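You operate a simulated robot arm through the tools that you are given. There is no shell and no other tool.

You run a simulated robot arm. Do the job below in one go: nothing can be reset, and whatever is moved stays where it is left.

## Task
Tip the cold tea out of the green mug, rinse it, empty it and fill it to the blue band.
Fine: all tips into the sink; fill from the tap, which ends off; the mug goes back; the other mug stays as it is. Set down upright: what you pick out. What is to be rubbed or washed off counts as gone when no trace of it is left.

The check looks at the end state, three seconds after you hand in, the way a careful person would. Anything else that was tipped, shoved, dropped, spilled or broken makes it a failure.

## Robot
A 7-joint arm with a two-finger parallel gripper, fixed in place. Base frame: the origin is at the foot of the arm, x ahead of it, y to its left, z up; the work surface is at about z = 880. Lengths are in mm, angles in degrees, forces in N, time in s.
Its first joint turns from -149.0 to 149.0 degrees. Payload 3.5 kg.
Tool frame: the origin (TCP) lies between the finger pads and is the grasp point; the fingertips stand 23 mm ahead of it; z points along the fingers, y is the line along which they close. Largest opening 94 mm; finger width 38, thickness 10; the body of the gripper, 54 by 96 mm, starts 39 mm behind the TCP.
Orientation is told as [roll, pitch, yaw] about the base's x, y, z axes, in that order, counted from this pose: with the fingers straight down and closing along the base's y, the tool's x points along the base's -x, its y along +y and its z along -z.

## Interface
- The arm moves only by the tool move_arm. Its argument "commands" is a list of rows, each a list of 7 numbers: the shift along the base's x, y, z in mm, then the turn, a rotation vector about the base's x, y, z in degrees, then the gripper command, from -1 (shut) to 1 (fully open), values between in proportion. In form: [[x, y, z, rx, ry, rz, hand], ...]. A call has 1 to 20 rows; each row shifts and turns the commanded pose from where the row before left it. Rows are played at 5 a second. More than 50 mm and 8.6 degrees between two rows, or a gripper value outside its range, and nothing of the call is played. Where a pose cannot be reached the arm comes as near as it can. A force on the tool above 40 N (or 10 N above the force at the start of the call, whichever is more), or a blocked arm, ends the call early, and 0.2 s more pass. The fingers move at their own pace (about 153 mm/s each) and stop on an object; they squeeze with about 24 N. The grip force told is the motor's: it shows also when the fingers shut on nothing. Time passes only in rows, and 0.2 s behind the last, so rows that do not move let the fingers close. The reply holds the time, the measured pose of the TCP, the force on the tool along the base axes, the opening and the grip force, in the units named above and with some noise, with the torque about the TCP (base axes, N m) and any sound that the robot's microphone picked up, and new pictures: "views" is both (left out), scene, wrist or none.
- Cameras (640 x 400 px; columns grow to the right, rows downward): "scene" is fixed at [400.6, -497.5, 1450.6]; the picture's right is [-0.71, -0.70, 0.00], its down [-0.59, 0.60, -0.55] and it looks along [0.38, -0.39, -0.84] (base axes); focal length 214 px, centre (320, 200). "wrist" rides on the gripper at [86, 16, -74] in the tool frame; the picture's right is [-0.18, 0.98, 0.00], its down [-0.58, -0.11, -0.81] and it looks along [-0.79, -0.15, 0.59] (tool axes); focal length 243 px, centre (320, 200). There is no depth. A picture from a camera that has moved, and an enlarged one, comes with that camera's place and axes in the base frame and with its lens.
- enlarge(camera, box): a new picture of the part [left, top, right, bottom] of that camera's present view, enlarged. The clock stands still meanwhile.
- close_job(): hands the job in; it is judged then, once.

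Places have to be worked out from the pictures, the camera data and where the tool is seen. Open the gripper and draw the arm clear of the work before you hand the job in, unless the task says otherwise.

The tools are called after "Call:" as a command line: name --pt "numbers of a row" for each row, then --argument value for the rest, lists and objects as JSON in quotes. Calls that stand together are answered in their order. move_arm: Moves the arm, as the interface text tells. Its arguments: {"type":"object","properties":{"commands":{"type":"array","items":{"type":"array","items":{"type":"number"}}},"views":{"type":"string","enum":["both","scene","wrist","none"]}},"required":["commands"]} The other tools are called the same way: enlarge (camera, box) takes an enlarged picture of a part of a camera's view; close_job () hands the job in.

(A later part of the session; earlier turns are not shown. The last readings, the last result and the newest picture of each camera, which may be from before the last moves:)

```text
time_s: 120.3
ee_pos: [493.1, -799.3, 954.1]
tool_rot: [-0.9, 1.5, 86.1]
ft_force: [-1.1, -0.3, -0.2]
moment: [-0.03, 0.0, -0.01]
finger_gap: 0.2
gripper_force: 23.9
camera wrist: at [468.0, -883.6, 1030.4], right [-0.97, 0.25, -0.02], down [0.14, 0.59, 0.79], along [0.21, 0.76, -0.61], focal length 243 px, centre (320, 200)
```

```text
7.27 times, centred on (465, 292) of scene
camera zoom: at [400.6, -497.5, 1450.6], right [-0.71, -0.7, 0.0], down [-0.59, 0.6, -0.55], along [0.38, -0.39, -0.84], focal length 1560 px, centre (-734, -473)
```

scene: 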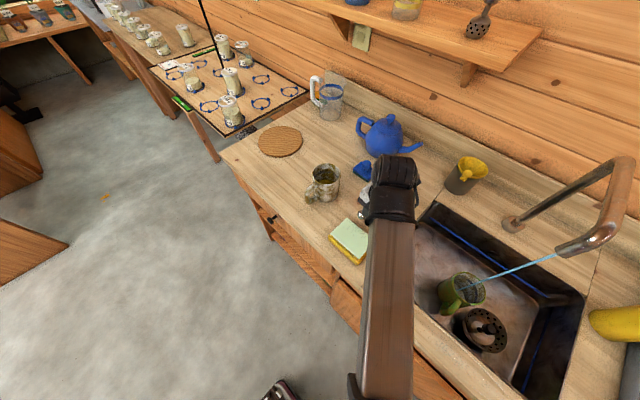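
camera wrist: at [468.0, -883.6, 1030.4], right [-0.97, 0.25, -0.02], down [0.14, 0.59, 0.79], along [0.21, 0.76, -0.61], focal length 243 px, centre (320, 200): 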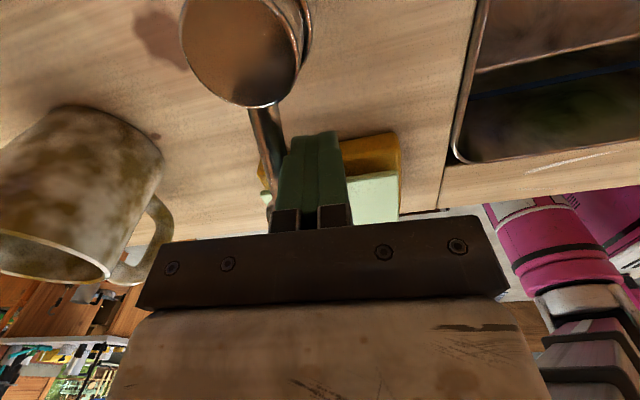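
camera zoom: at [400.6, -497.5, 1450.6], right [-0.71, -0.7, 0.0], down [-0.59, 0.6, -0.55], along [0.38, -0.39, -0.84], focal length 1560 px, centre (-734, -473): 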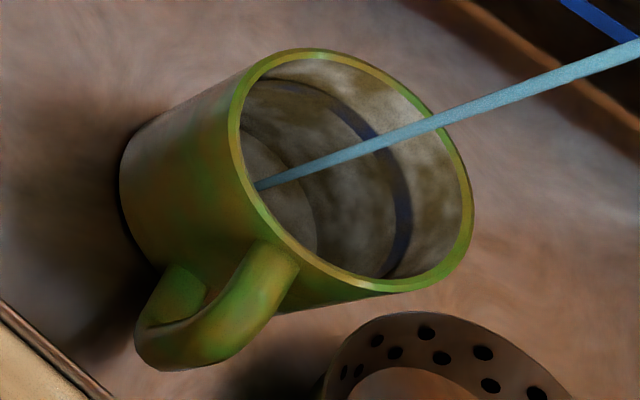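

The stream lands inside the mug. I'll hold the lever here for about a second and check how fast the level rises.

Call:
move_arm --pt "0 0 0 0 0 0 -1" --pt "0 0 0 0 0 0 -1" --pt "0 0 0 0 0 0 -1" --pt "0 0 0 0 0 0 -1" --views "scene"

Call:
enlarge --camera "scene" --box '[430, 265, 500, 320]'

```text
time_s: 121.3
ee_pos: [491.1, -799.8, 953.3]
tool_rot: [-0.9, 1.5, 86.0]
ft_force: [-0.6, -0.7, 1.0]
moment: [0.01, -0.01, -0.01]
finger_gap: 0.2
gripper_force: 24.0
```

scene: 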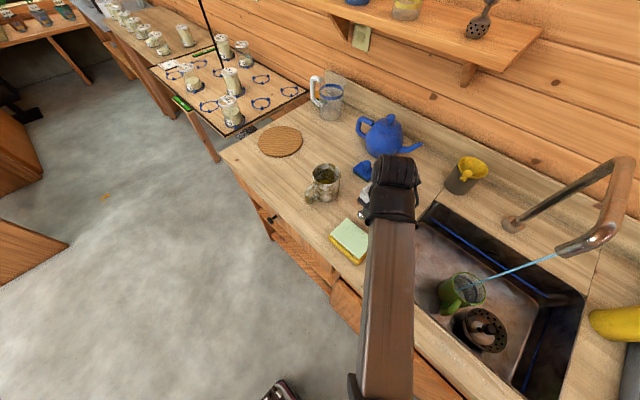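

```text
7.27 times, centred on (465, 292) of scene
camera zoom: at [400.6, -497.5, 1450.6], right [-0.71, -0.7, 0.0], down [-0.59, 0.6, -0.55], along [0.38, -0.39, -0.84], focal length 1560 px, centre (-734, -473)
```

zoom: 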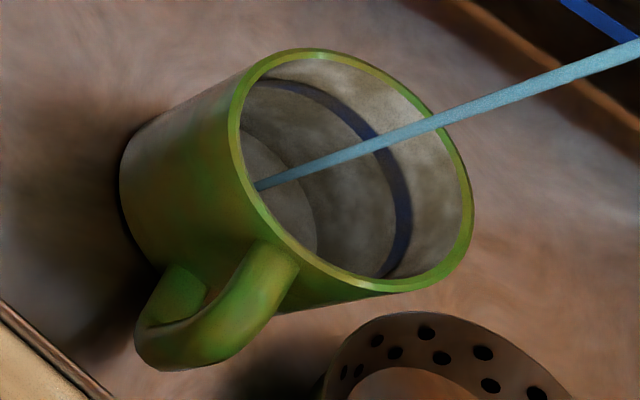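

The brown film inside the mug is visibly fading under the running water, so rinsing works. I'll keep it running for a couple of seconds more.

Call:
move_arm --pt "0 0 0 0 0 0 -1" --pt "0 0 0 0 0 0 -1" --pt "0 0 0 0 0 0 -1" --pt "0 0 0 0 0 0 -1" --pt "0 0 0 0 0 0 -1" --pt "0 0 0 0 0 0 -1" --pt "0 0 0 0 0 0 -1" --pt "0 0 0 0 0 0 -1" --pt "0 0 0 0 0 0 -1" --views "scene"

Call:
enlarge --camera "scene" --box '[430, 265, 500, 320]'

```text
time_s: 123.3
ee_pos: [491.9, -799.9, 954.5]
tool_rot: [-0.9, 1.5, 86.2]
ft_force: [-0.1, 0.6, -0.2]
moment: [0.01, 0.0, 0.05]
finger_gap: 0.2
gripper_force: 23.6
```

scene: 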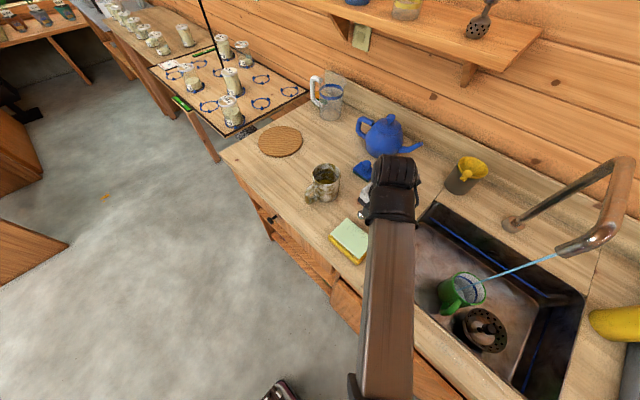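

```text
7.27 times, centred on (465, 292) of scene
camera zoom: at [400.6, -497.5, 1450.6], right [-0.71, -0.7, 0.0], down [-0.59, 0.6, -0.55], along [0.38, -0.39, -0.84], focal length 1560 px, centre (-734, -473)
```

zoom: 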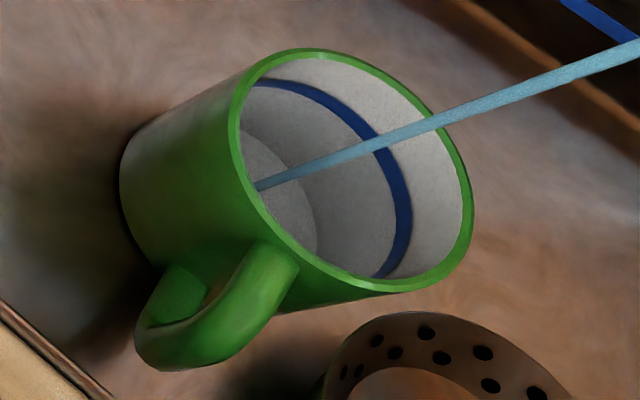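

The mug now looks completely clean: white inside, plain green outside. I'll zoom tighter to find the waterline.

Call:
enlarge --camera "scene" --box '[450, 270, 486, 300]'

```text
13.33 times, centred on (468, 285) of scene
camera zoom: at [400.6, -497.5, 1450.6], right [-0.71, -0.7, 0.0], down [-0.59, 0.6, -0.55], along [0.38, -0.39, -0.84], focal length 2860 px, centre (-1653, -933)
```

zoom: 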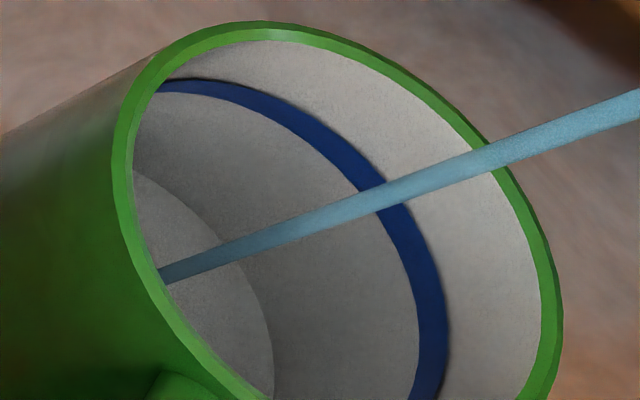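

No clear rise in level yet, so the flow may be small at this lever angle. I'll wait a few more seconds and compare.

Call:
move_arm --pt "0 0 0 0 0 0 -1" --pt "0 0 0 0 0 0 -1" --pt "0 0 0 0 0 0 -1" --pt "0 0 0 0 0 0 -1" --pt "0 0 0 0 0 0 -1" --pt "0 0 0 0 0 0 -1" --pt "0 0 0 0 0 0 -1" --pt "0 0 0 0 0 0 -1" --pt "0 0 0 0 0 0 -1" --pt "0 0 0 0 0 0 -1" --pt "0 0 0 0 0 0 -1" --pt "0 0 0 0 0 0 -1" --pt "0 0 0 0 0 0 -1" --pt "0 0 0 0 0 0 -1" --pt "0 0 0 0 0 0 -1" --views "scene"

Call:
enlarge --camera "scene" --box '[450, 270, 486, 300]'

```text
time_s: 126.5
ee_pos: [491.1, -800.1, 954.0]
tool_rot: [-0.8, 1.5, 86.2]
ft_force: [-0.6, 0.3, 0.4]
moment: [0.0, 0.01, 0.01]
finger_gap: 0.2
gripper_force: 24.0
```

scene: 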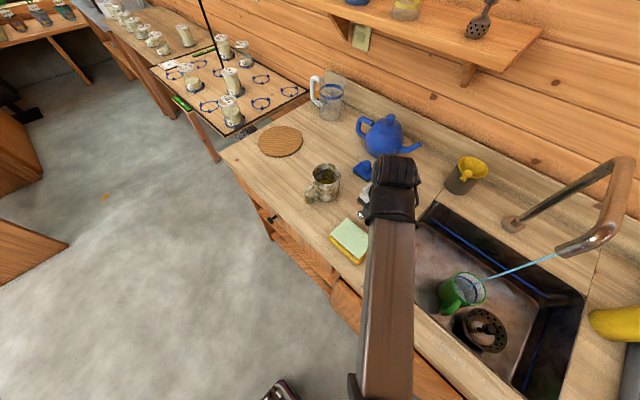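

```text
13.33 times, centred on (468, 285) of scene
camera zoom: at [400.6, -497.5, 1450.6], right [-0.71, -0.7, 0.0], down [-0.59, 0.6, -0.55], along [0.38, -0.39, -0.84], focal length 2860 px, centre (-1653, -933)
```

zoom: 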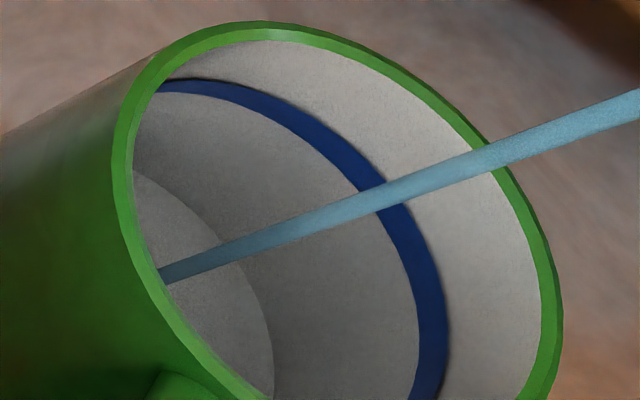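

No visible rise after several seconds; the lever is only about 7° open. I'll open it a bit more and see whether the stream and level change.

Call:
move_arm --pt "4 0 0 0 0 0 -1" --pt "5 0 0 0 0 0 -1" --pt "5 0 0 0 0 0 -1" --pt "0 0 0 0 0 0 -1" --pt "0 0 0 0 0 0 -1" --pt "0 0 0 0 0 0 -1" --views "both"

Call:
enlarge --camera "scene" --box '[450, 265, 492, 300]'

```text
time_s: 127.9
ee_pos: [506.2, -801.1, 953.6]
tool_rot: [-0.8, 1.6, 86.1]
ft_force: [0.0, -0.2, 0.4]
moment: [0.01, 0.04, -0.02]
finger_gap: 0.2
gripper_force: 24.1
camera wrist: at [482.6, -884.3, 1030.0], right [-0.97, 0.25, -0.02], down [0.14, 0.59, 0.79], along [0.21, 0.76, -0.61], focal length 243 px, centre (320, 200)
```

scene: 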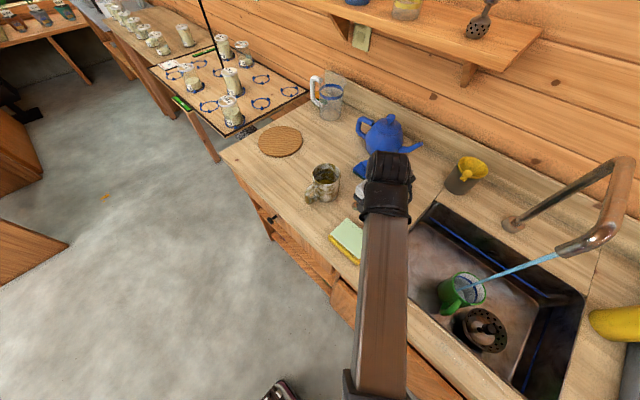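
wrist: 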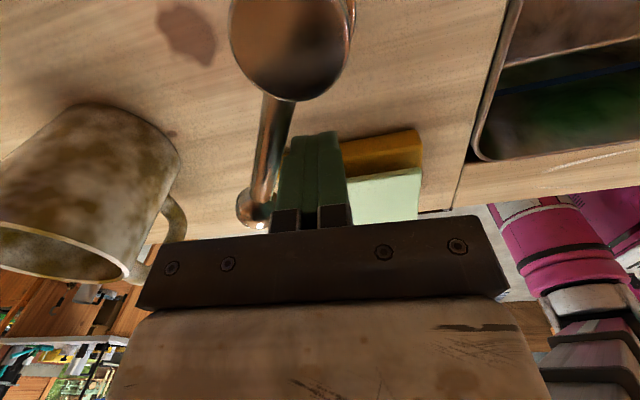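

```text
11.43 times, centred on (471, 282) of scene
camera zoom: at [400.6, -497.5, 1450.6], right [-0.71, -0.7, 0.0], down [-0.59, 0.6, -0.55], along [0.38, -0.39, -0.84], focal length 2451 px, centre (-1406, -743)
```

zoom: 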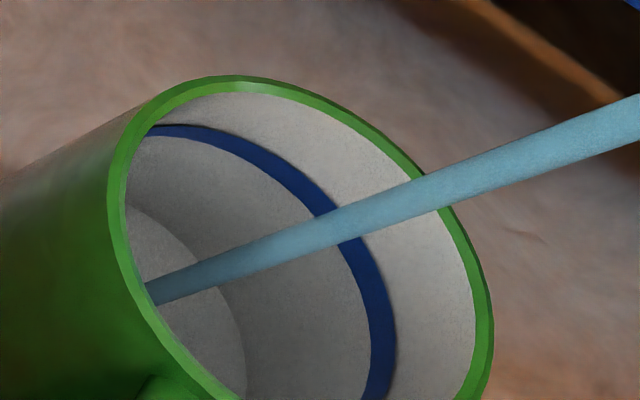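

The stream has thickened with the opening. I'll wait two seconds and compare the same crop for a rising waterline.

Call:
move_arm --pt "0 0 0 0 0 0 -1" --pt "0 0 0 0 0 0 -1" --pt "0 0 0 0 0 0 -1" --pt "0 0 0 0 0 0 -1" --pt "0 0 0 0 0 0 -1" --pt "0 0 0 0 0 0 -1" --pt "0 0 0 0 0 0 -1" --pt "0 0 0 0 0 0 -1" --pt "0 0 0 0 0 0 -1" --views "scene"

Call:
enlarge --camera "scene" --box '[450, 265, 492, 300]'

Call:
enlarge --camera "scene" --box '[420, 240, 560, 345]'

```text
time_s: 129.9
ee_pos: [506.4, -802.2, 953.5]
tool_rot: [-0.8, 1.5, 86.2]
ft_force: [-1.1, -0.5, -0.1]
moment: [-0.05, 0.01, 0.01]
finger_gap: 0.0
gripper_force: 23.9
```

scene: 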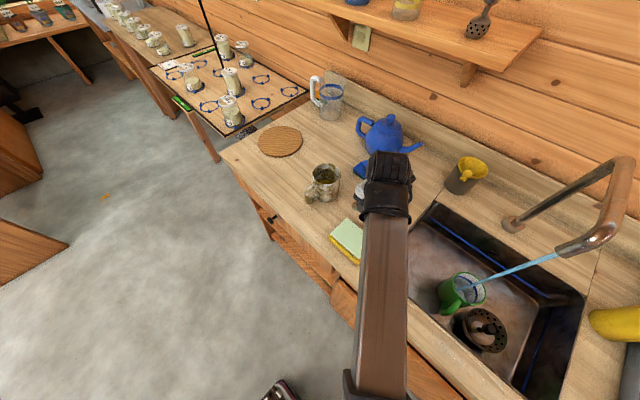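

```text
11.43 times, centred on (471, 282) of scene
camera zoom: at [400.6, -497.5, 1450.6], right [-0.71, -0.7, 0.0], down [-0.59, 0.6, -0.55], along [0.38, -0.39, -0.84], focal length 2451 px, centre (-1406, -743)
```

zoom: 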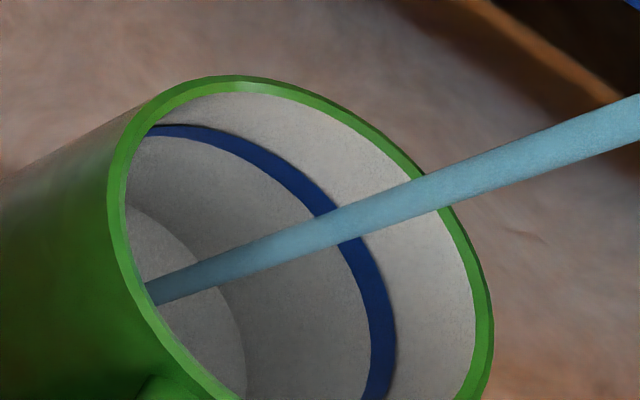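

```text
3.81 times, centred on (490, 292) of scene
camera zoom: at [400.6, -497.5, 1450.6], right [-0.71, -0.7, 0.0], down [-0.59, 0.6, -0.55], along [0.38, -0.39, -0.84], focal length 817 px, centre (-328, -152)
```

zoom: 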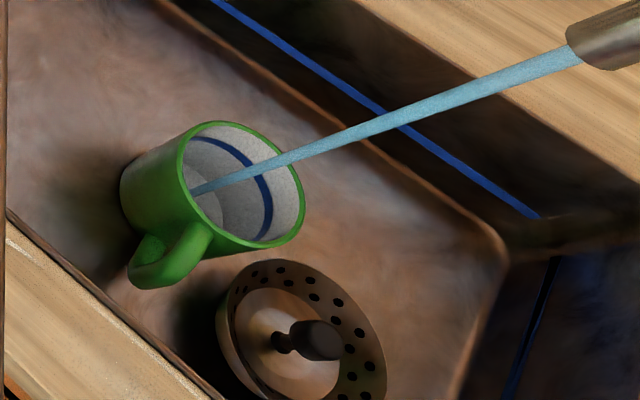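

Still no visible waterline from here, though clear water may simply be hard to see. I'll let it run three seconds more and look again.

Call:
move_arm --pt "0 0 0 0 0 0 -1" --pt "0 0 0 0 0 0 -1" --pt "0 0 0 0 0 0 -1" --pt "0 0 0 0 0 0 -1" --pt "0 0 0 0 0 0 -1" --pt "0 0 0 0 0 0 -1" --pt "0 0 0 0 0 0 -1" --pt "0 0 0 0 0 0 -1" --pt "0 0 0 0 0 0 -1" --pt "0 0 0 0 0 0 -1" --pt "0 0 0 0 0 0 -1" --pt "0 0 0 0 0 0 -1" --pt "0 0 0 0 0 0 -1" --pt "0 0 0 0 0 0 -1" --views "scene"

Call:
enlarge --camera "scene" --box '[450, 265, 492, 300]'

```text
time_s: 132.9
ee_pos: [506.7, -801.2, 952.7]
tool_rot: [-0.9, 1.5, 86.2]
ft_force: [0.9, -0.2, -0.3]
moment: [0.04, -0.01, -0.02]
finger_gap: 0.2
gripper_force: 24.2
```

scene: 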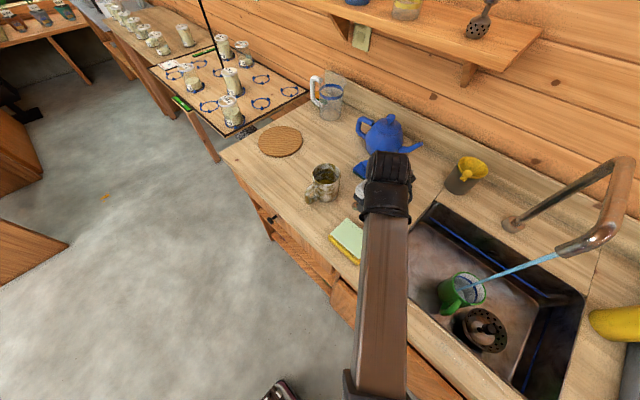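

```text
11.43 times, centred on (471, 282) of scene
camera zoom: at [400.6, -497.5, 1450.6], right [-0.71, -0.7, 0.0], down [-0.59, 0.6, -0.55], along [0.38, -0.39, -0.84], focal length 2451 px, centre (-1406, -743)
```

zoom: 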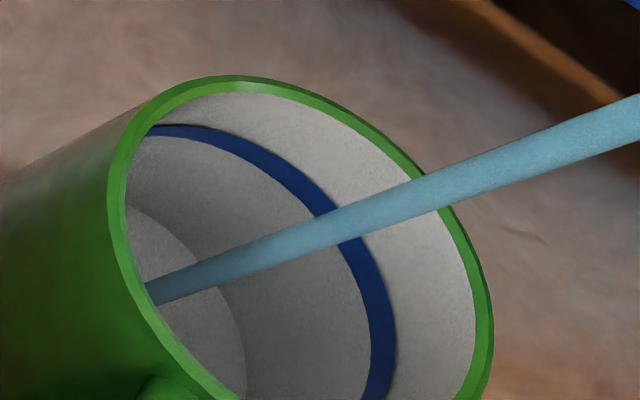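

Still nothing visible, so I'll shut the tap and weigh the mug by lifting it. First the lever: hop to its +x side.

Call:
move_arm --pt "-5 0 3 0 0 0 -1" --pt "-3 0 12 0 0 0 -1" --pt "0 0 20 0 0 0 -1" --pt "2 0 20 0 0 0 -1" --pt "10 0 8 0 0 0 -1" --pt "18 0 0 0 0 0 -1" --pt "20 0 0 0 0 0 -1" --pt "12 0 -4 0 0 0 -1" --pt "4 0 -14 0 0 0 -1" --pt "0 0 -20 0 0 0 -1" --pt "0 0 -16 0 0 0 -1" --pt "0 0 -8 0 0 0 -1" --pt "0 0 -2 0 0 0 -1" --views "both"

```text
time_s: 135.7
ee_pos: [564.7, -800.0, 951.8]
tool_rot: [-0.9, 1.5, 86.1]
ft_force: [-0.1, -0.4, 0.3]
moment: [0.01, 0.0, 0.0]
finger_gap: 0.2
gripper_force: 24.2
camera wrist: at [540.2, -883.2, 1028.5], right [-0.97, 0.25, -0.02], down [0.14, 0.59, 0.79], along [0.21, 0.76, -0.61], focal length 243 px, centre (320, 200)
```

scene: 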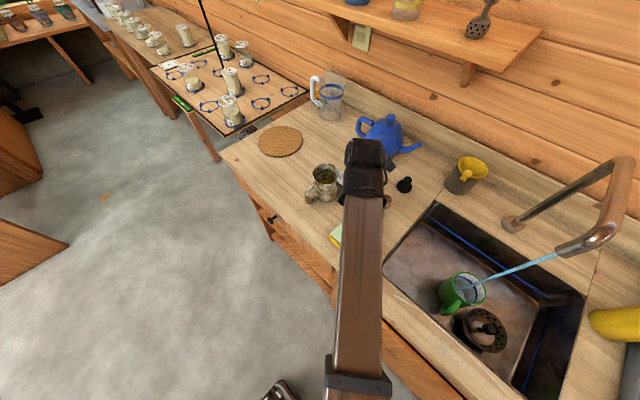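
wrist: 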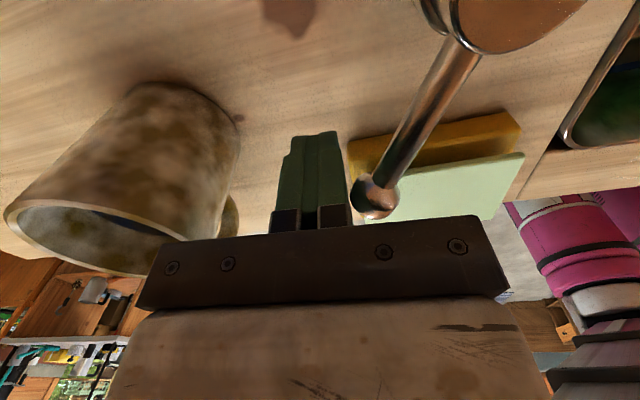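

The fingers are on the +x side. I'll push the lever back towards -x to close it, slowing near the stop at x≈521.

Call:
move_arm --pt "-4 0 0 0 0 0 -1" --pt "-7 0 0 0 0 0 -1" --pt "-7 0 0 0 0 0 -1" --pt "-7 0 0 0 0 0 -1" --pt "-6 0 0 0 0 0 -1" --pt "-4 0 0 0 0 0 -1" --pt "-3 0 0 0 0 0 -1" --pt "-2 0 0 0 0 0 -1" --pt "-2 0 0 0 0 0 -1" --pt "-1 0 0 0 0 0 -1" --views "both"

Call:
enlarge --camera "scene" --box '[420, 230, 580, 350]'

```text
time_s: 137.9
ee_pos: [521.8, -801.2, 952.4]
tool_rot: [-0.9, 1.6, 86.0]
ft_force: [9.1, -3.8, -0.1]
moment: [-0.03, 0.0, -0.14]
finger_gap: 0.2
gripper_force: 24.8
camera wrist: at [497.4, -884.5, 1029.1], right [-0.97, 0.25, -0.02], down [0.14, 0.6, 0.79], along [0.21, 0.76, -0.61], focal length 243 px, centre (320, 200)
```

scene: 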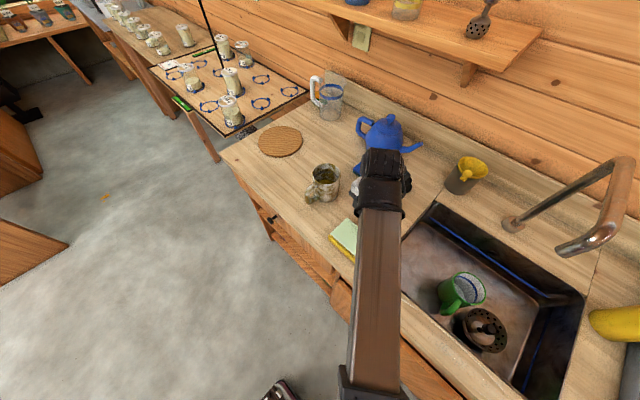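
wrist: 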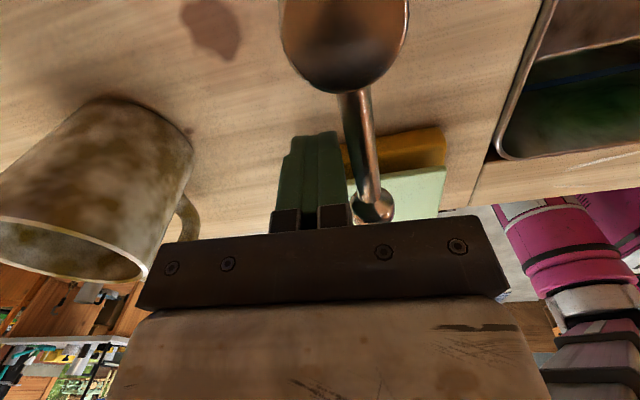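

```text
3.33 times, centred on (500, 290) of scene
camera zoom: at [400.6, -497.5, 1450.6], right [-0.71, -0.7, 0.0], down [-0.59, 0.6, -0.55], along [0.38, -0.39, -0.84], focal length 715 px, centre (-280, -100)
```

zoom: 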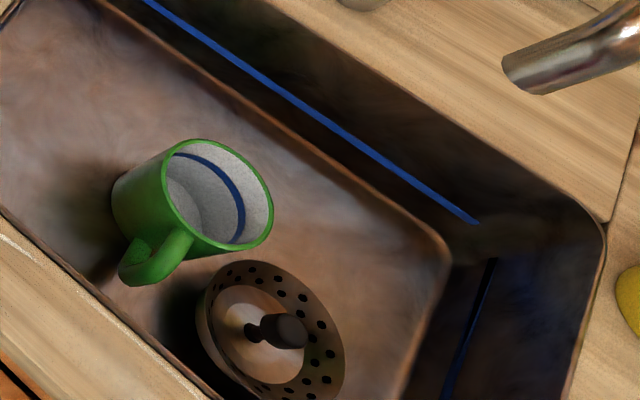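

The tap is off and the lever is back at its stop. I'll return to the mug the way I came, pitching back to 58° and opening the fingers, to look inside from above.

Call:
move_arm --pt "6 0 2 0 0 0 -1" --pt "4 0 12 0 0 0 -1" --pt "0 0 22 0 0 0 -1" --pt "0 0 26 0 0 0 -1" --pt "-6 0 26 0 0 0 -1" --pt "-14 0 16 -1 0 0 -1" --pt "-22 1 6 -2 0 0 -1" --pt "-28 2 0 -4 0 0 -0.5" --pt "-28 2 -6 -4 0 0 0" --pt "-28 2 -14 -4 0 0 0.5" --pt "-28 2 -18 -4 0 0 1" --pt "-28 2 -20 -4 0 0 1" --pt "-28 1 -20 -4 0 0 1" --pt "-28 0 -20 -3 0 0 1" --pt "-26 0 -16 -2 0 0 1" --pt "-26 0 -10 0 0 0 1" --pt "-20 0 -5 0 0 0 1" --pt "-12 0 -2 0 0 0 1" --pt "-4 0 0 0 0 0 1" --views "both"

Call:
enlarge --camera "wrist" --box '[220, 0, 460, 180]'

```text
time_s: 141.9
ee_pos: [204.8, -790.8, 930.0]
tool_rot: [-3.4, 33.4, 85.3]
ft_force: [0.1, -0.3, -0.6]
moment: [0.0, -0.02, 0.01]
finger_gap: 94.3
gripper_force: 0.0
camera wrist: at [181.2, -819.6, 1039.7], right [-0.97, 0.2, -0.15], down [0.14, 0.92, 0.36], along [0.21, 0.32, -0.92], focal length 243 px, centre (320, 200)
```

scene: 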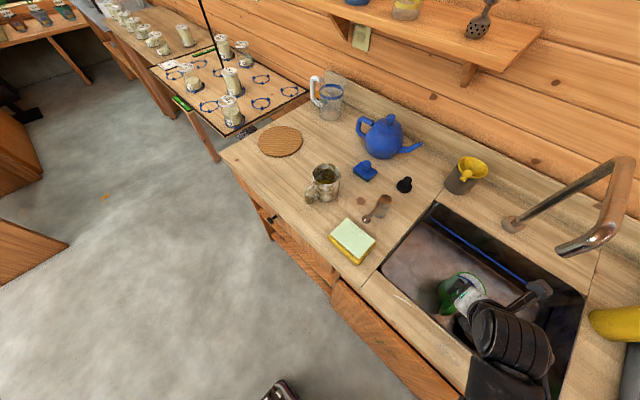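
wrist: 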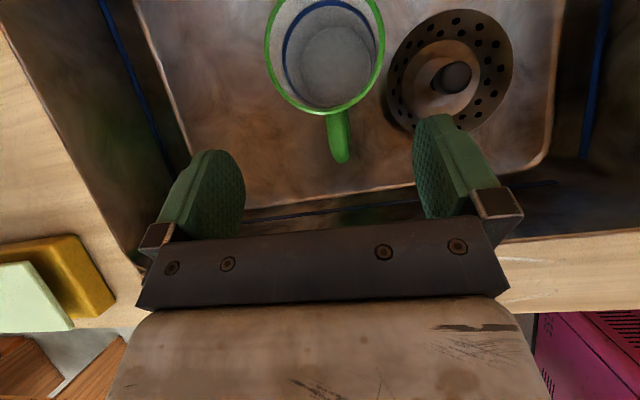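

```text
2.22 times, centred on (340, 90) of wrist
camera zoom: at [181.2, -819.6, 1039.7], right [-0.97, 0.2, -0.15], down [0.14, 0.92, 0.36], along [0.21, 0.32, -0.92], focal length 539 px, centre (276, 444)
```

zoom: 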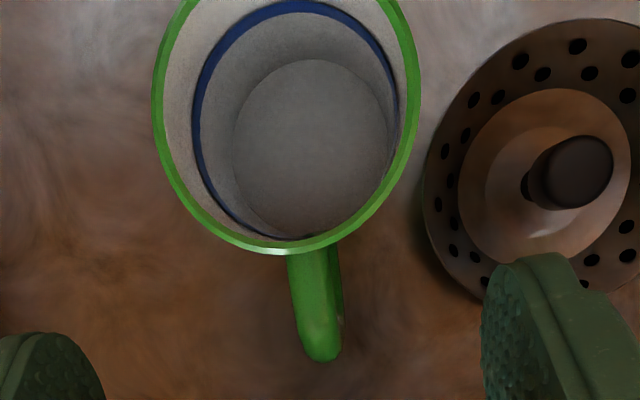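

The mug is clean inside, and the grey disc looks like its bare bottom. To be certain, I'll grasp it again and weigh it, trimming the hand's small roll on the way in.

Call:
move_arm --pt "0 0 0 0.7 1.7 -1 1" --pt "0 0 0 0.6 1.6 -1 1" --pt "0 -3 -5 0 0 0 1" --pt "-1 -8 -12 0 0 0 1" --pt "-1 -12 -18 0 0 0 1" --pt "-1 -13 -20 0 0 0 1" --pt "-1 -12 -18 0 0 0 1" --pt "-1 -8 -13 0 0 0 1" --pt "0 -4 -7 0 0 0 1" --pt "0 -1.5 -2 0 0 0 1" --pt "0 0 0 0 0 0 1" --views "wrist"

```text
time_s: 144.3
ee_pos: [199.8, -850.0, 836.5]
tool_rot: [0.7, 32.4, 85.4]
ft_force: [0.1, -0.1, 0.5]
moment: [-0.02, 0.04, -0.01]
finger_gap: 93.9
gripper_force: 0.1
camera wrist: at [181.5, -882.3, 945.7], right [-0.97, 0.24, -0.09], down [0.19, 0.91, 0.37], along [0.17, 0.34, -0.93], focal length 243 px, centre (320, 200)
```

wrist: 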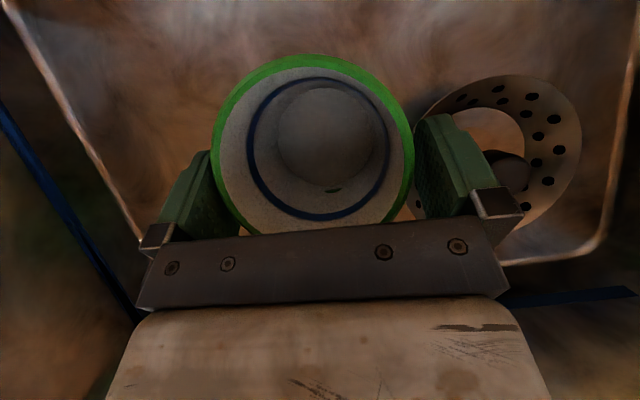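

There is a small green spot in the bottom of the mug, so I'll enlarge it before gripping.

Call:
enlarge --camera "wrist" --box '[200, 50, 430, 240]'

```text
2.11 times, centred on (315, 145) of wrist
camera zoom: at [181.5, -882.3, 945.7], right [-0.97, 0.24, -0.09], down [0.19, 0.91, 0.37], along [0.17, 0.34, -0.93], focal length 511 px, centre (330, 316)
```

zoom: 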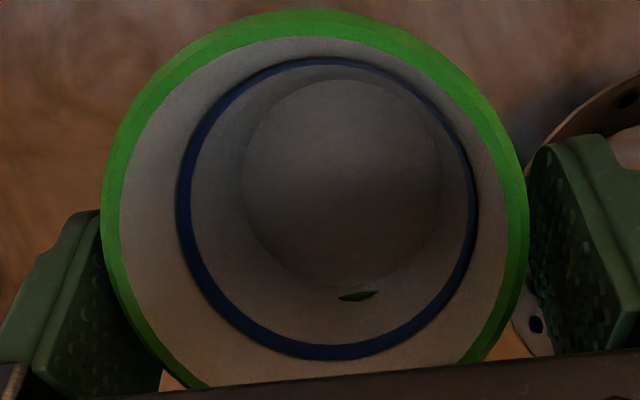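

That spot is just the handle's root showing through the inner wall; it was there before. I'll close on the mug and lift a little to weigh it.

Call:
move_arm --pt "0 -1 -1 0 0 0 0.9" --pt "0 0 0 0 0 0 0.7" --pt "0 0 0 0 0 0 0.2" --pt "0 0 0 0 0 0 -1" --pt "0 0 0 0 0 0 -1" --pt "0 0 0 0 0 0 -1" --pt "0 0 1 0 0 0 -1" --pt "0 0 3 0 0 0 -1" --pt "0 0 5 0 0 0 -1" --pt "0 0 6 0 0 0 -1" --pt "0 0 4 0 0 0 -1" --pt "0 0 1 0 0 0 -1" --pt "0 0 0 0 0 0 -1" --pt "0 0 0 0 0 0 -1" --views "wrist"

Call:
move_arm --pt "0 0 0 0 0 0 -1" --views "none"

Call:
move_arm --pt "0 0 0 0 0 0 -1" --views "none"

Call:
move_arm --pt "0 0 0 0 0 0 -1" --views "none"

```text
time_s: 147.3
ee_pos: [200.2, -850.5, 856.2]
tool_rot: [0.6, 32.4, 85.5]
ft_force: [-0.5, -0.2, -2.3]
moment: [-0.01, 0.01, 0.0]
finger_gap: 83.4
gripper_force: 23.8
camera wrist: at [181.2, -882.9, 965.0], right [-0.97, 0.24, -0.09], down [0.19, 0.91, 0.37], along [0.17, 0.34, -0.93], focal length 243 px, centre (320, 200)
```

wrist: 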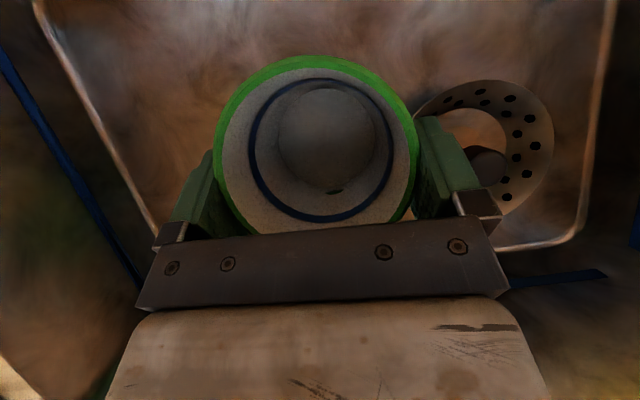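

```text
time_s: 147.7
ee_pos: [200.3, -852.1, 855.9]
tool_rot: [0.6, 32.5, 85.5]
ft_force: [0.3, 0.0, -2.7]
moment: [0.02, -0.03, -0.01]
finger_gap: 82.9
gripper_force: 23.8
```

```text
time_s: 148.1
ee_pos: [199.2, -850.5, 855.8]
tool_rot: [0.8, 32.4, 85.5]
ft_force: [-0.1, -0.1, -2.2]
moment: [0.04, -0.03, 0.0]
finger_gap: 83.1
gripper_force: 24.1
```

```text
time_s: 148.5
ee_pos: [199.9, -850.3, 854.3]
tool_rot: [0.8, 32.4, 85.5]
ft_force: [1.1, -0.3, -3.5]
moment: [0.0, 0.01, 0.0]
finger_gap: 83.5
gripper_force: 24.3
```

The load averages about 2.7 N, so there is next to no water in the mug. It got rinsed clean, but hardly anything stayed in it. I'll lift it out beside the spout and tip it over the sink anyway, to empty it and see if anything runs out.

Call:
move_arm --pt "0 0 4 0 0 0 -1" --pt "0 0 10 0 0 0 -1" --pt "0 0 16 0 0 0 -1" --pt "0 0 18 0 0 0 -1" --pt "0 0 18 0 0 0 -1" --pt "4 1 12 0 0 0 -1" --pt "10 2 4 0 0 0 -1" --pt "18 3 0 0 0 0 -1" --pt "24 4 0 0 0 0 -1" --pt "24 4 4 0 0 0 -1" --pt "22 4 12 0 0 0 -1" --pt "16 3 18 0 0 0 -1" --pt "10 2 20 0 0 0 -1" --pt "4 1 20 0 0 0 -1" --pt "0 0 12 0 0 0 -1" --pt "0 0 5 0 0 0 -1" --views "both"

Call:
enlarge --camera "wrist" --box '[200, 40, 430, 240]'

```text
time_s: 151.9
ee_pos: [332.4, -826.6, 1028.6]
tool_rot: [0.7, 32.5, 85.5]
ft_force: [0.0, -0.3, -2.7]
moment: [0.0, -0.01, -0.01]
finger_gap: 83.4
gripper_force: 24.3
camera wrist: at [313.9, -858.8, 1137.8], right [-0.97, 0.24, -0.09], down [0.19, 0.91, 0.37], along [0.17, 0.34, -0.93], focal length 243 px, centre (320, 200)
```

scene: 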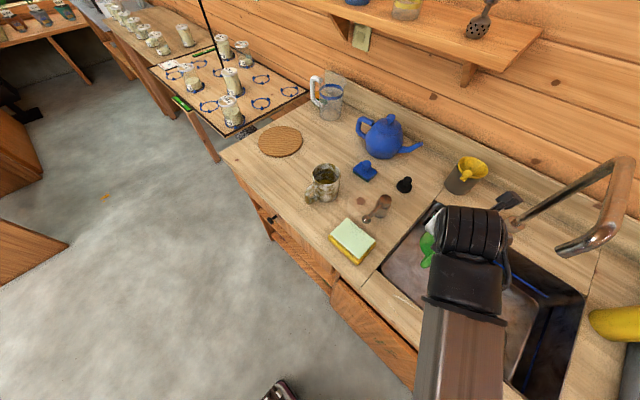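
wrist: 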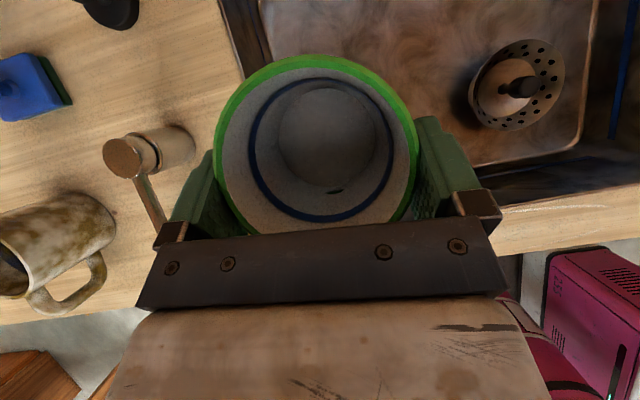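

```text
2.00 times, centred on (315, 140) of wrist
camera zoom: at [313.9, -858.8, 1137.8], right [-0.97, 0.24, -0.09], down [0.19, 0.91, 0.37], along [0.17, 0.34, -0.93], focal length 485 px, centre (330, 320)
```

zoom: 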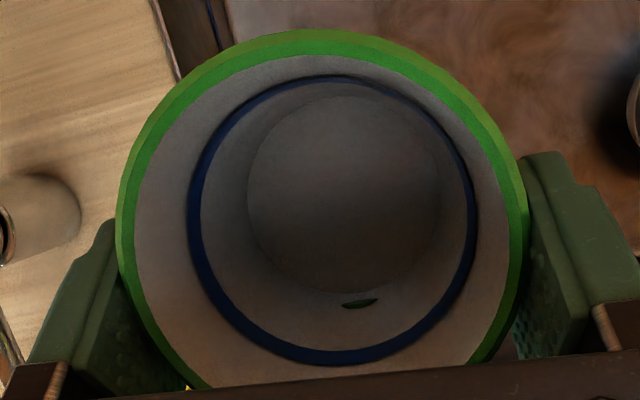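

The mug is clean and empty. Next idea: park it in the sink beside the spout, turn the tap on, then hold it under the stream tilted ~30° towards the hand. That keeps the wrist camera and palm out of the stream, and I can look straight in. I'll set it down in the sink near (310, -850).

Call:
move_arm --pt "-3 -2 -4 0 0 0 -1" --pt "-5 -3 -10 0 0 0 -1" --pt "-6 -4 -18 0 0 0 -1" --pt "-5 -3 -22 0 0 0 -1" --pt "-2 -2 -24 0 0 0 -1" --pt "0 0 -24 0 0 0 -1" --pt "0 0 -24 0 0 0 -1" --pt "0 0 -22 0 0 0 -1" --pt "0 0 -16 0 0 0 -1" --pt "0 0 -10 0 0 0 -1" --pt "0 0 -5 0 0 0 -1" --pt "0 0 -5 0 0 0 -1" --pt "0 0 -3 0 0 0 -1" --pt "0 0 -2 0 0 0 -1" --pt "0 0 -1.5 0 0 0 -1" --views "wrist"

```text
time_s: 155.1
ee_pos: [309.7, -841.6, 838.0]
tool_rot: [0.7, 32.5, 85.6]
ft_force: [1.3, -0.8, -2.5]
moment: [-0.04, 0.03, 0.01]
finger_gap: 83.2
gripper_force: 24.4
camera wrist: at [291.5, -873.4, 947.4], right [-0.97, 0.24, -0.09], down [0.19, 0.91, 0.37], along [0.17, 0.34, -0.93], focal length 243 px, centre (320, 200)
```

wrist: 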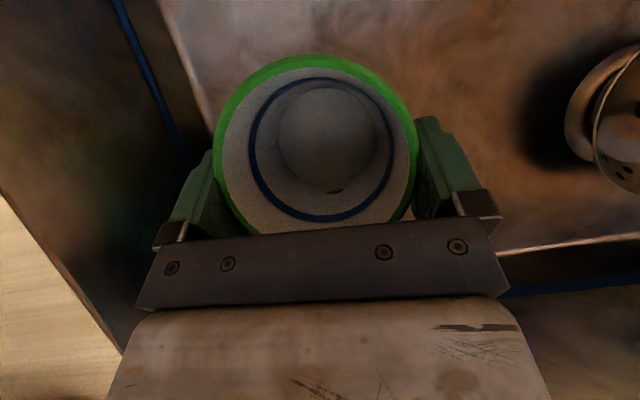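

Still hanging at z=838; it should touch at about 835. I'll lower the last 3 mm and release, then withdraw along the tool axis.

Call:
move_arm --pt "0 0 -1.5 0 0 0 -1" --pt "0 0 -1 0 0 0 -1" --pt "0 0 0 0 0 0 0.77" --pt "0 0 0 0 0 0 0.85" --pt "0 0 0 0 0 0 1" --pt "0 0 0 0 0 0 1" --pt "0 2 3 0 0 0 1" --pt "0 5 8 0 0 0 1" --pt "1 8 13 0 0 0 1" --pt "1 10 16 0 0 0 1" --pt "1 10 16 0 0 0 1" --pt "1 10 16 0 0 0 1" --pt "1 8 13 0 0 0 1" --pt "0 5 8 0 0 0 1" --pt "0 2 3 0 0 0 1" --views "both"

Call:
enlarge --camera "wrist" --box '[200, 0, 440, 180]'

```text
time_s: 158.3
ee_pos: [316.2, -780.6, 931.1]
tool_rot: [0.6, 32.3, 85.6]
ft_force: [0.4, -0.4, -0.3]
moment: [0.0, -0.06, -0.01]
finger_gap: 93.8
gripper_force: 0.0
camera wrist: at [297.4, -813.2, 1041.0], right [-0.97, 0.24, -0.09], down [0.19, 0.91, 0.37], along [0.17, 0.34, -0.93], focal length 243 px, centre (320, 200)
```

scene: 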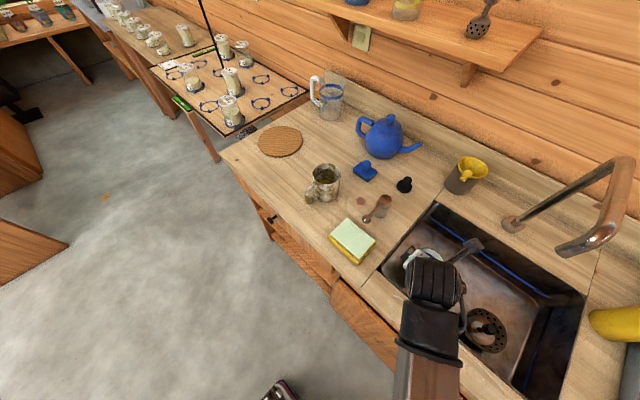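
wrist: 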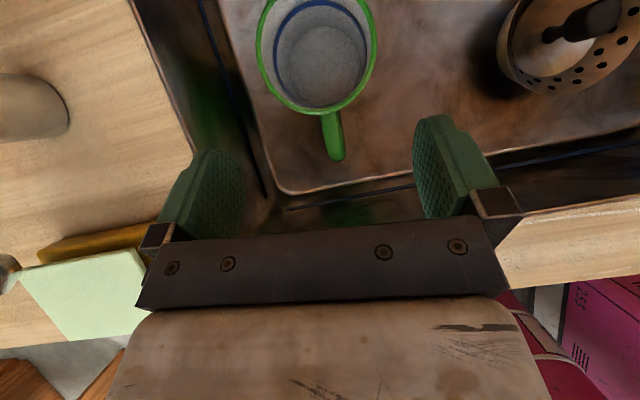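

```text
2.22 times, centred on (320, 90) of wrist
camera zoom: at [297.4, -813.2, 1041.0], right [-0.97, 0.24, -0.09], down [0.19, 0.91, 0.37], along [0.17, 0.34, -0.93], focal length 539 px, centre (320, 444)
```

zoom: 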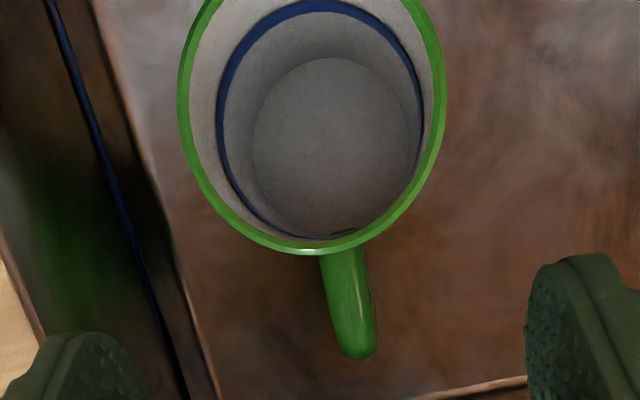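

The mug stands clean in the sink at about (309, -853), clear of where the stream falls. I'll go to the lever's -x side with the hand vertical and closed.

Call:
move_arm --pt "2 1 6 0 0 0 1" --pt "5 1 14 0 0 0 0.5" --pt "8 0 20 1 0 0 0" --pt "12 0 22 3 0 0 -0.5" --pt "14 -2 22 4 0 0 -1" --pt "16 -3 18 4 0 0 -1" --pt "16 -4 12 4 0 0 -1" --pt "16 -4 6 4 0 0 -1" --pt "14 -4 0 4 0 0 -1" --pt "12 -3 0 4 0 0 -1" --pt "10 -1 -6 3 -1 0 -1" --pt "7 -1 -14 1 -1 0 -1" --pt "4 0 -20 0 -1 0 -1" --pt "0 0 -22 0 0 0 -1" --pt "0 0 -20 0 0 0 -1" --pt "0 0 -14 0 0 0 -1" --pt "0 0 -6 0 0 0 -1" --pt "0 0 -1 0 0 0 -1" --views "both"

```text
time_s: 162.1
ee_pos: [452.1, -800.8, 947.0]
tool_rot: [0.0, 0.3, 86.1]
ft_force: [-0.7, -0.1, -0.8]
moment: [0.0, 0.03, -0.02]
finger_gap: 0.1
gripper_force: 24.2
camera wrist: at [429.4, -885.6, 1022.4], right [-0.97, 0.25, 0.0], down [0.15, 0.58, 0.8], along [0.2, 0.78, -0.6], focal length 243 px, centre (320, 200)
```

scene: 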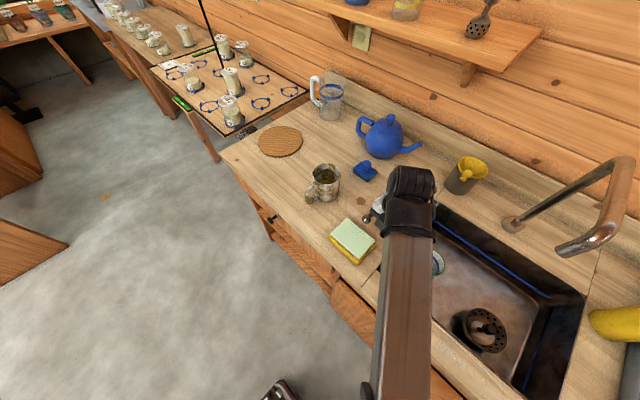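
wrist: 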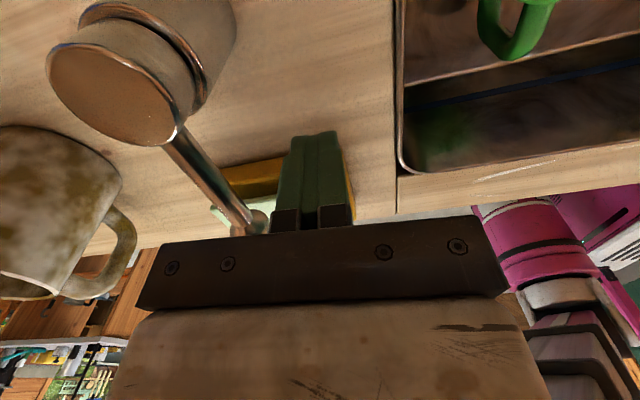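

In position at the lever. I'll push it open to about the same amount as before (x≈507).

Call:
move_arm --pt "5 0 0 0 0 0 -1" --pt "8 0 0 0 0 0 -1" --pt "9 0 0 0 0 0 -1" --pt "8 0 0 0 0 0 -1" --pt "7 0 0 0 0 0 -1" --pt "7 0 0 0 0 0 -1" --pt "6 0 0 0 0 0 -1" --pt "5 0 0 0 0 0 -1" --pt "0 0 0 0 0 0 -1" --views "both"

Call:
enlarge --camera "scene" --box '[400, 220, 580, 355]'

```text
time_s: 164.1
ee_pos: [507.1, -800.2, 948.0]
tool_rot: [0.1, 0.2, 86.1]
ft_force: [-1.9, -0.1, -1.1]
moment: [0.01, -0.01, 0.0]
finger_gap: 0.1
gripper_force: 23.1
camera wrist: at [483.6, -886.7, 1023.0], right [-0.97, 0.25, 0.0], down [0.15, 0.58, 0.8], along [0.2, 0.78, -0.6], focal length 243 px, centre (320, 200)
```

scene: 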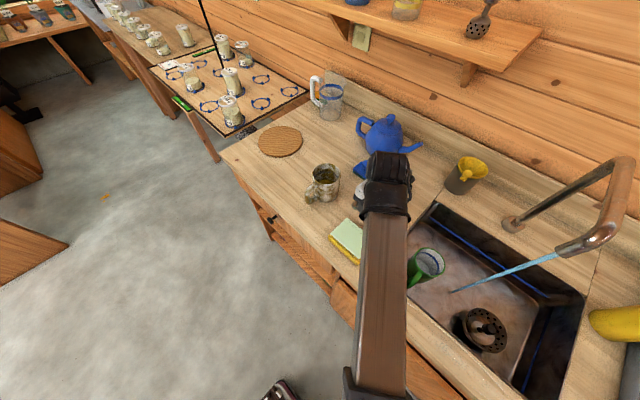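
wrist: 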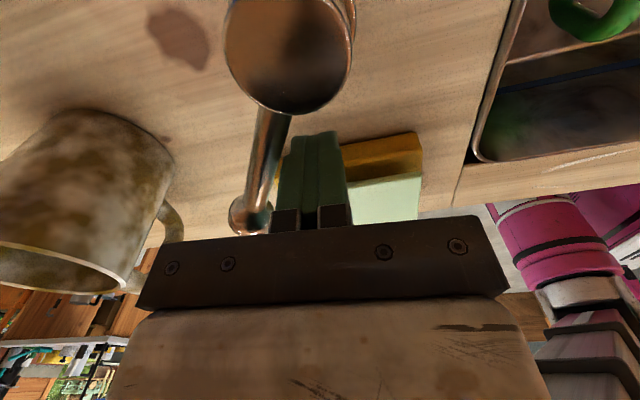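

```text
2.96 times, centred on (490, 288) of scene
camera zoom: at [400.6, -497.5, 1450.6], right [-0.71, -0.7, 0.0], down [-0.59, 0.6, -0.55], along [0.38, -0.39, -0.84], focal length 636 px, centre (-184, -59)
```

zoom: 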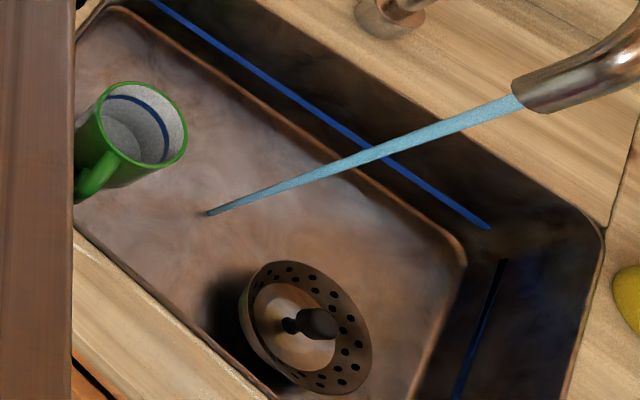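

The stream runs freely to the sink floor at about (198, -867), clear of the parked mug. I'll leave the lever there and go back for the mug.

Call:
move_arm --pt "-5 0 2 0 0 0 -1" --pt "-10 0 12 0 0 0 -1" --pt "-14 0 22 0 0 0 -1" --pt "-16 0 24 0 1 0 -1" --pt "-16 0 22 -1 1 0 -1" --pt "-18 1 14 -3 1 0 -1" --pt "-18 3 6 -4 0 0 -0.5" --pt "-18 3 0 -4 0 0 0" --pt "-18 4 -6 -4 0 0 0.5" --pt "-18 4 -12 -4 0 0 1" --pt "-16 3 -18 -4 0 0 1" --pt "-12 2 -22 -4 0 0 1" --pt "-8 0 -22 -3 0 0 1" --pt "-3 0 -18 -1 0 0 1" --pt "0 0 -10 0 0 0 1" --pt "0 0 -4 0 0 0 1" --views "both"

Call:
enlarge --camera "wrist" --box '[200, 0, 440, 180]'

```text
time_s: 167.5
ee_pos: [316.8, -779.6, 937.9]
tool_rot: [0.8, 32.4, 85.5]
ft_force: [-0.7, -0.5, -0.2]
moment: [-0.03, -0.04, -0.01]
finger_gap: 94.0
gripper_force: 0.1
camera wrist: at [297.6, -812.3, 1047.5], right [-0.97, 0.24, -0.09], down [0.19, 0.91, 0.37], along [0.17, 0.34, -0.93], focal length 243 px, centre (320, 200)
```

scene: 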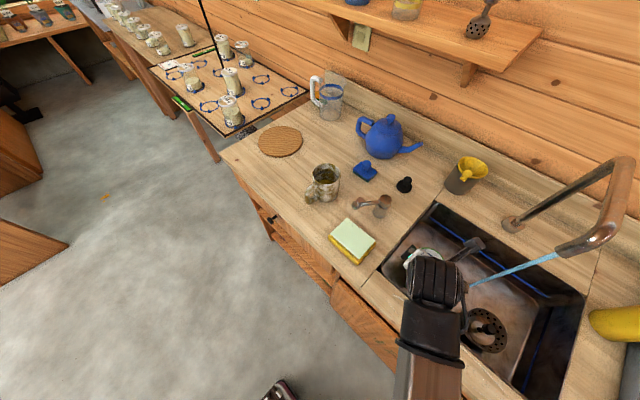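
wrist: 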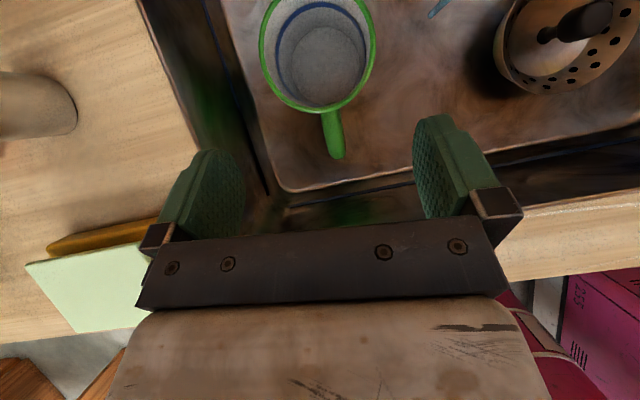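

```text
2.22 times, centred on (320, 90) of wrist
camera zoom: at [297.6, -812.3, 1047.5], right [-0.97, 0.24, -0.09], down [0.19, 0.91, 0.37], along [0.17, 0.34, -0.93], focal length 539 px, centre (320, 444)
```

zoom: 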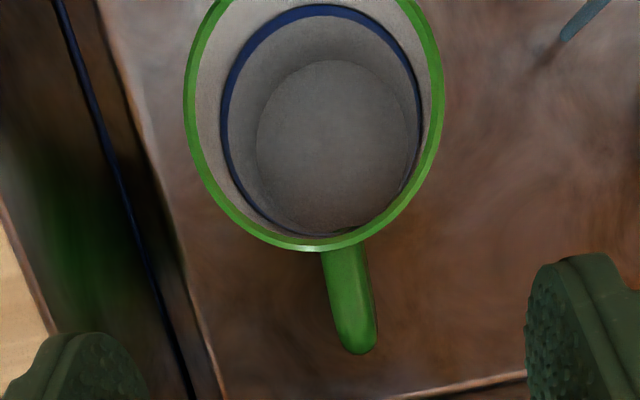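

Water is running and the mug is where I left it. I'll slide down onto the mug and grip it.

Call:
move_arm --pt "0 -3 -5 0 0 0 1" --pt "-1 -8 -12 0 0 0 1" --pt "-1 -12 -19 0 0 0 1" --pt "-2 -13 -21 0 0 0 1" --pt "-1 -12 -19 0 0 0 1" --pt "-1 -9 -14 0 0 0 1" --pt "-1 -5 -8 0 0 0 1" --pt "0 -2 -3.5 0 0 0 1" --pt "0 0 0 0 0 0 0.9" --pt "0 0 0 0 0 0 0.7" --pt "0 0 0 0 0 0 0.2" --pt "0 0 0 0 0 0 -1" --pt "0 0 0 0 0 0 -1" --pt "0 0 0 0 0 0 -1" --views "wrist"

```text
time_s: 170.5
ee_pos: [309.8, -844.7, 837.7]
tool_rot: [0.8, 32.3, 85.6]
ft_force: [0.1, -0.7, 0.5]
moment: [-0.07, 0.05, 0.02]
finger_gap: 83.3
gripper_force: 23.7
camera wrist: at [291.1, -876.7, 946.2], right [-0.97, 0.24, -0.09], down [0.19, 0.91, 0.37], along [0.17, 0.34, -0.93], focal length 243 px, centre (320, 200)
```

wrist: 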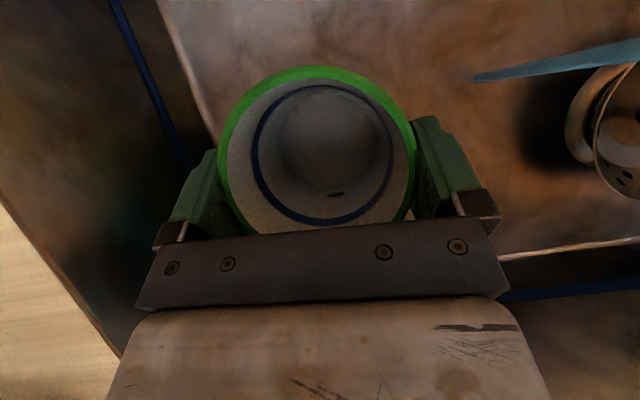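

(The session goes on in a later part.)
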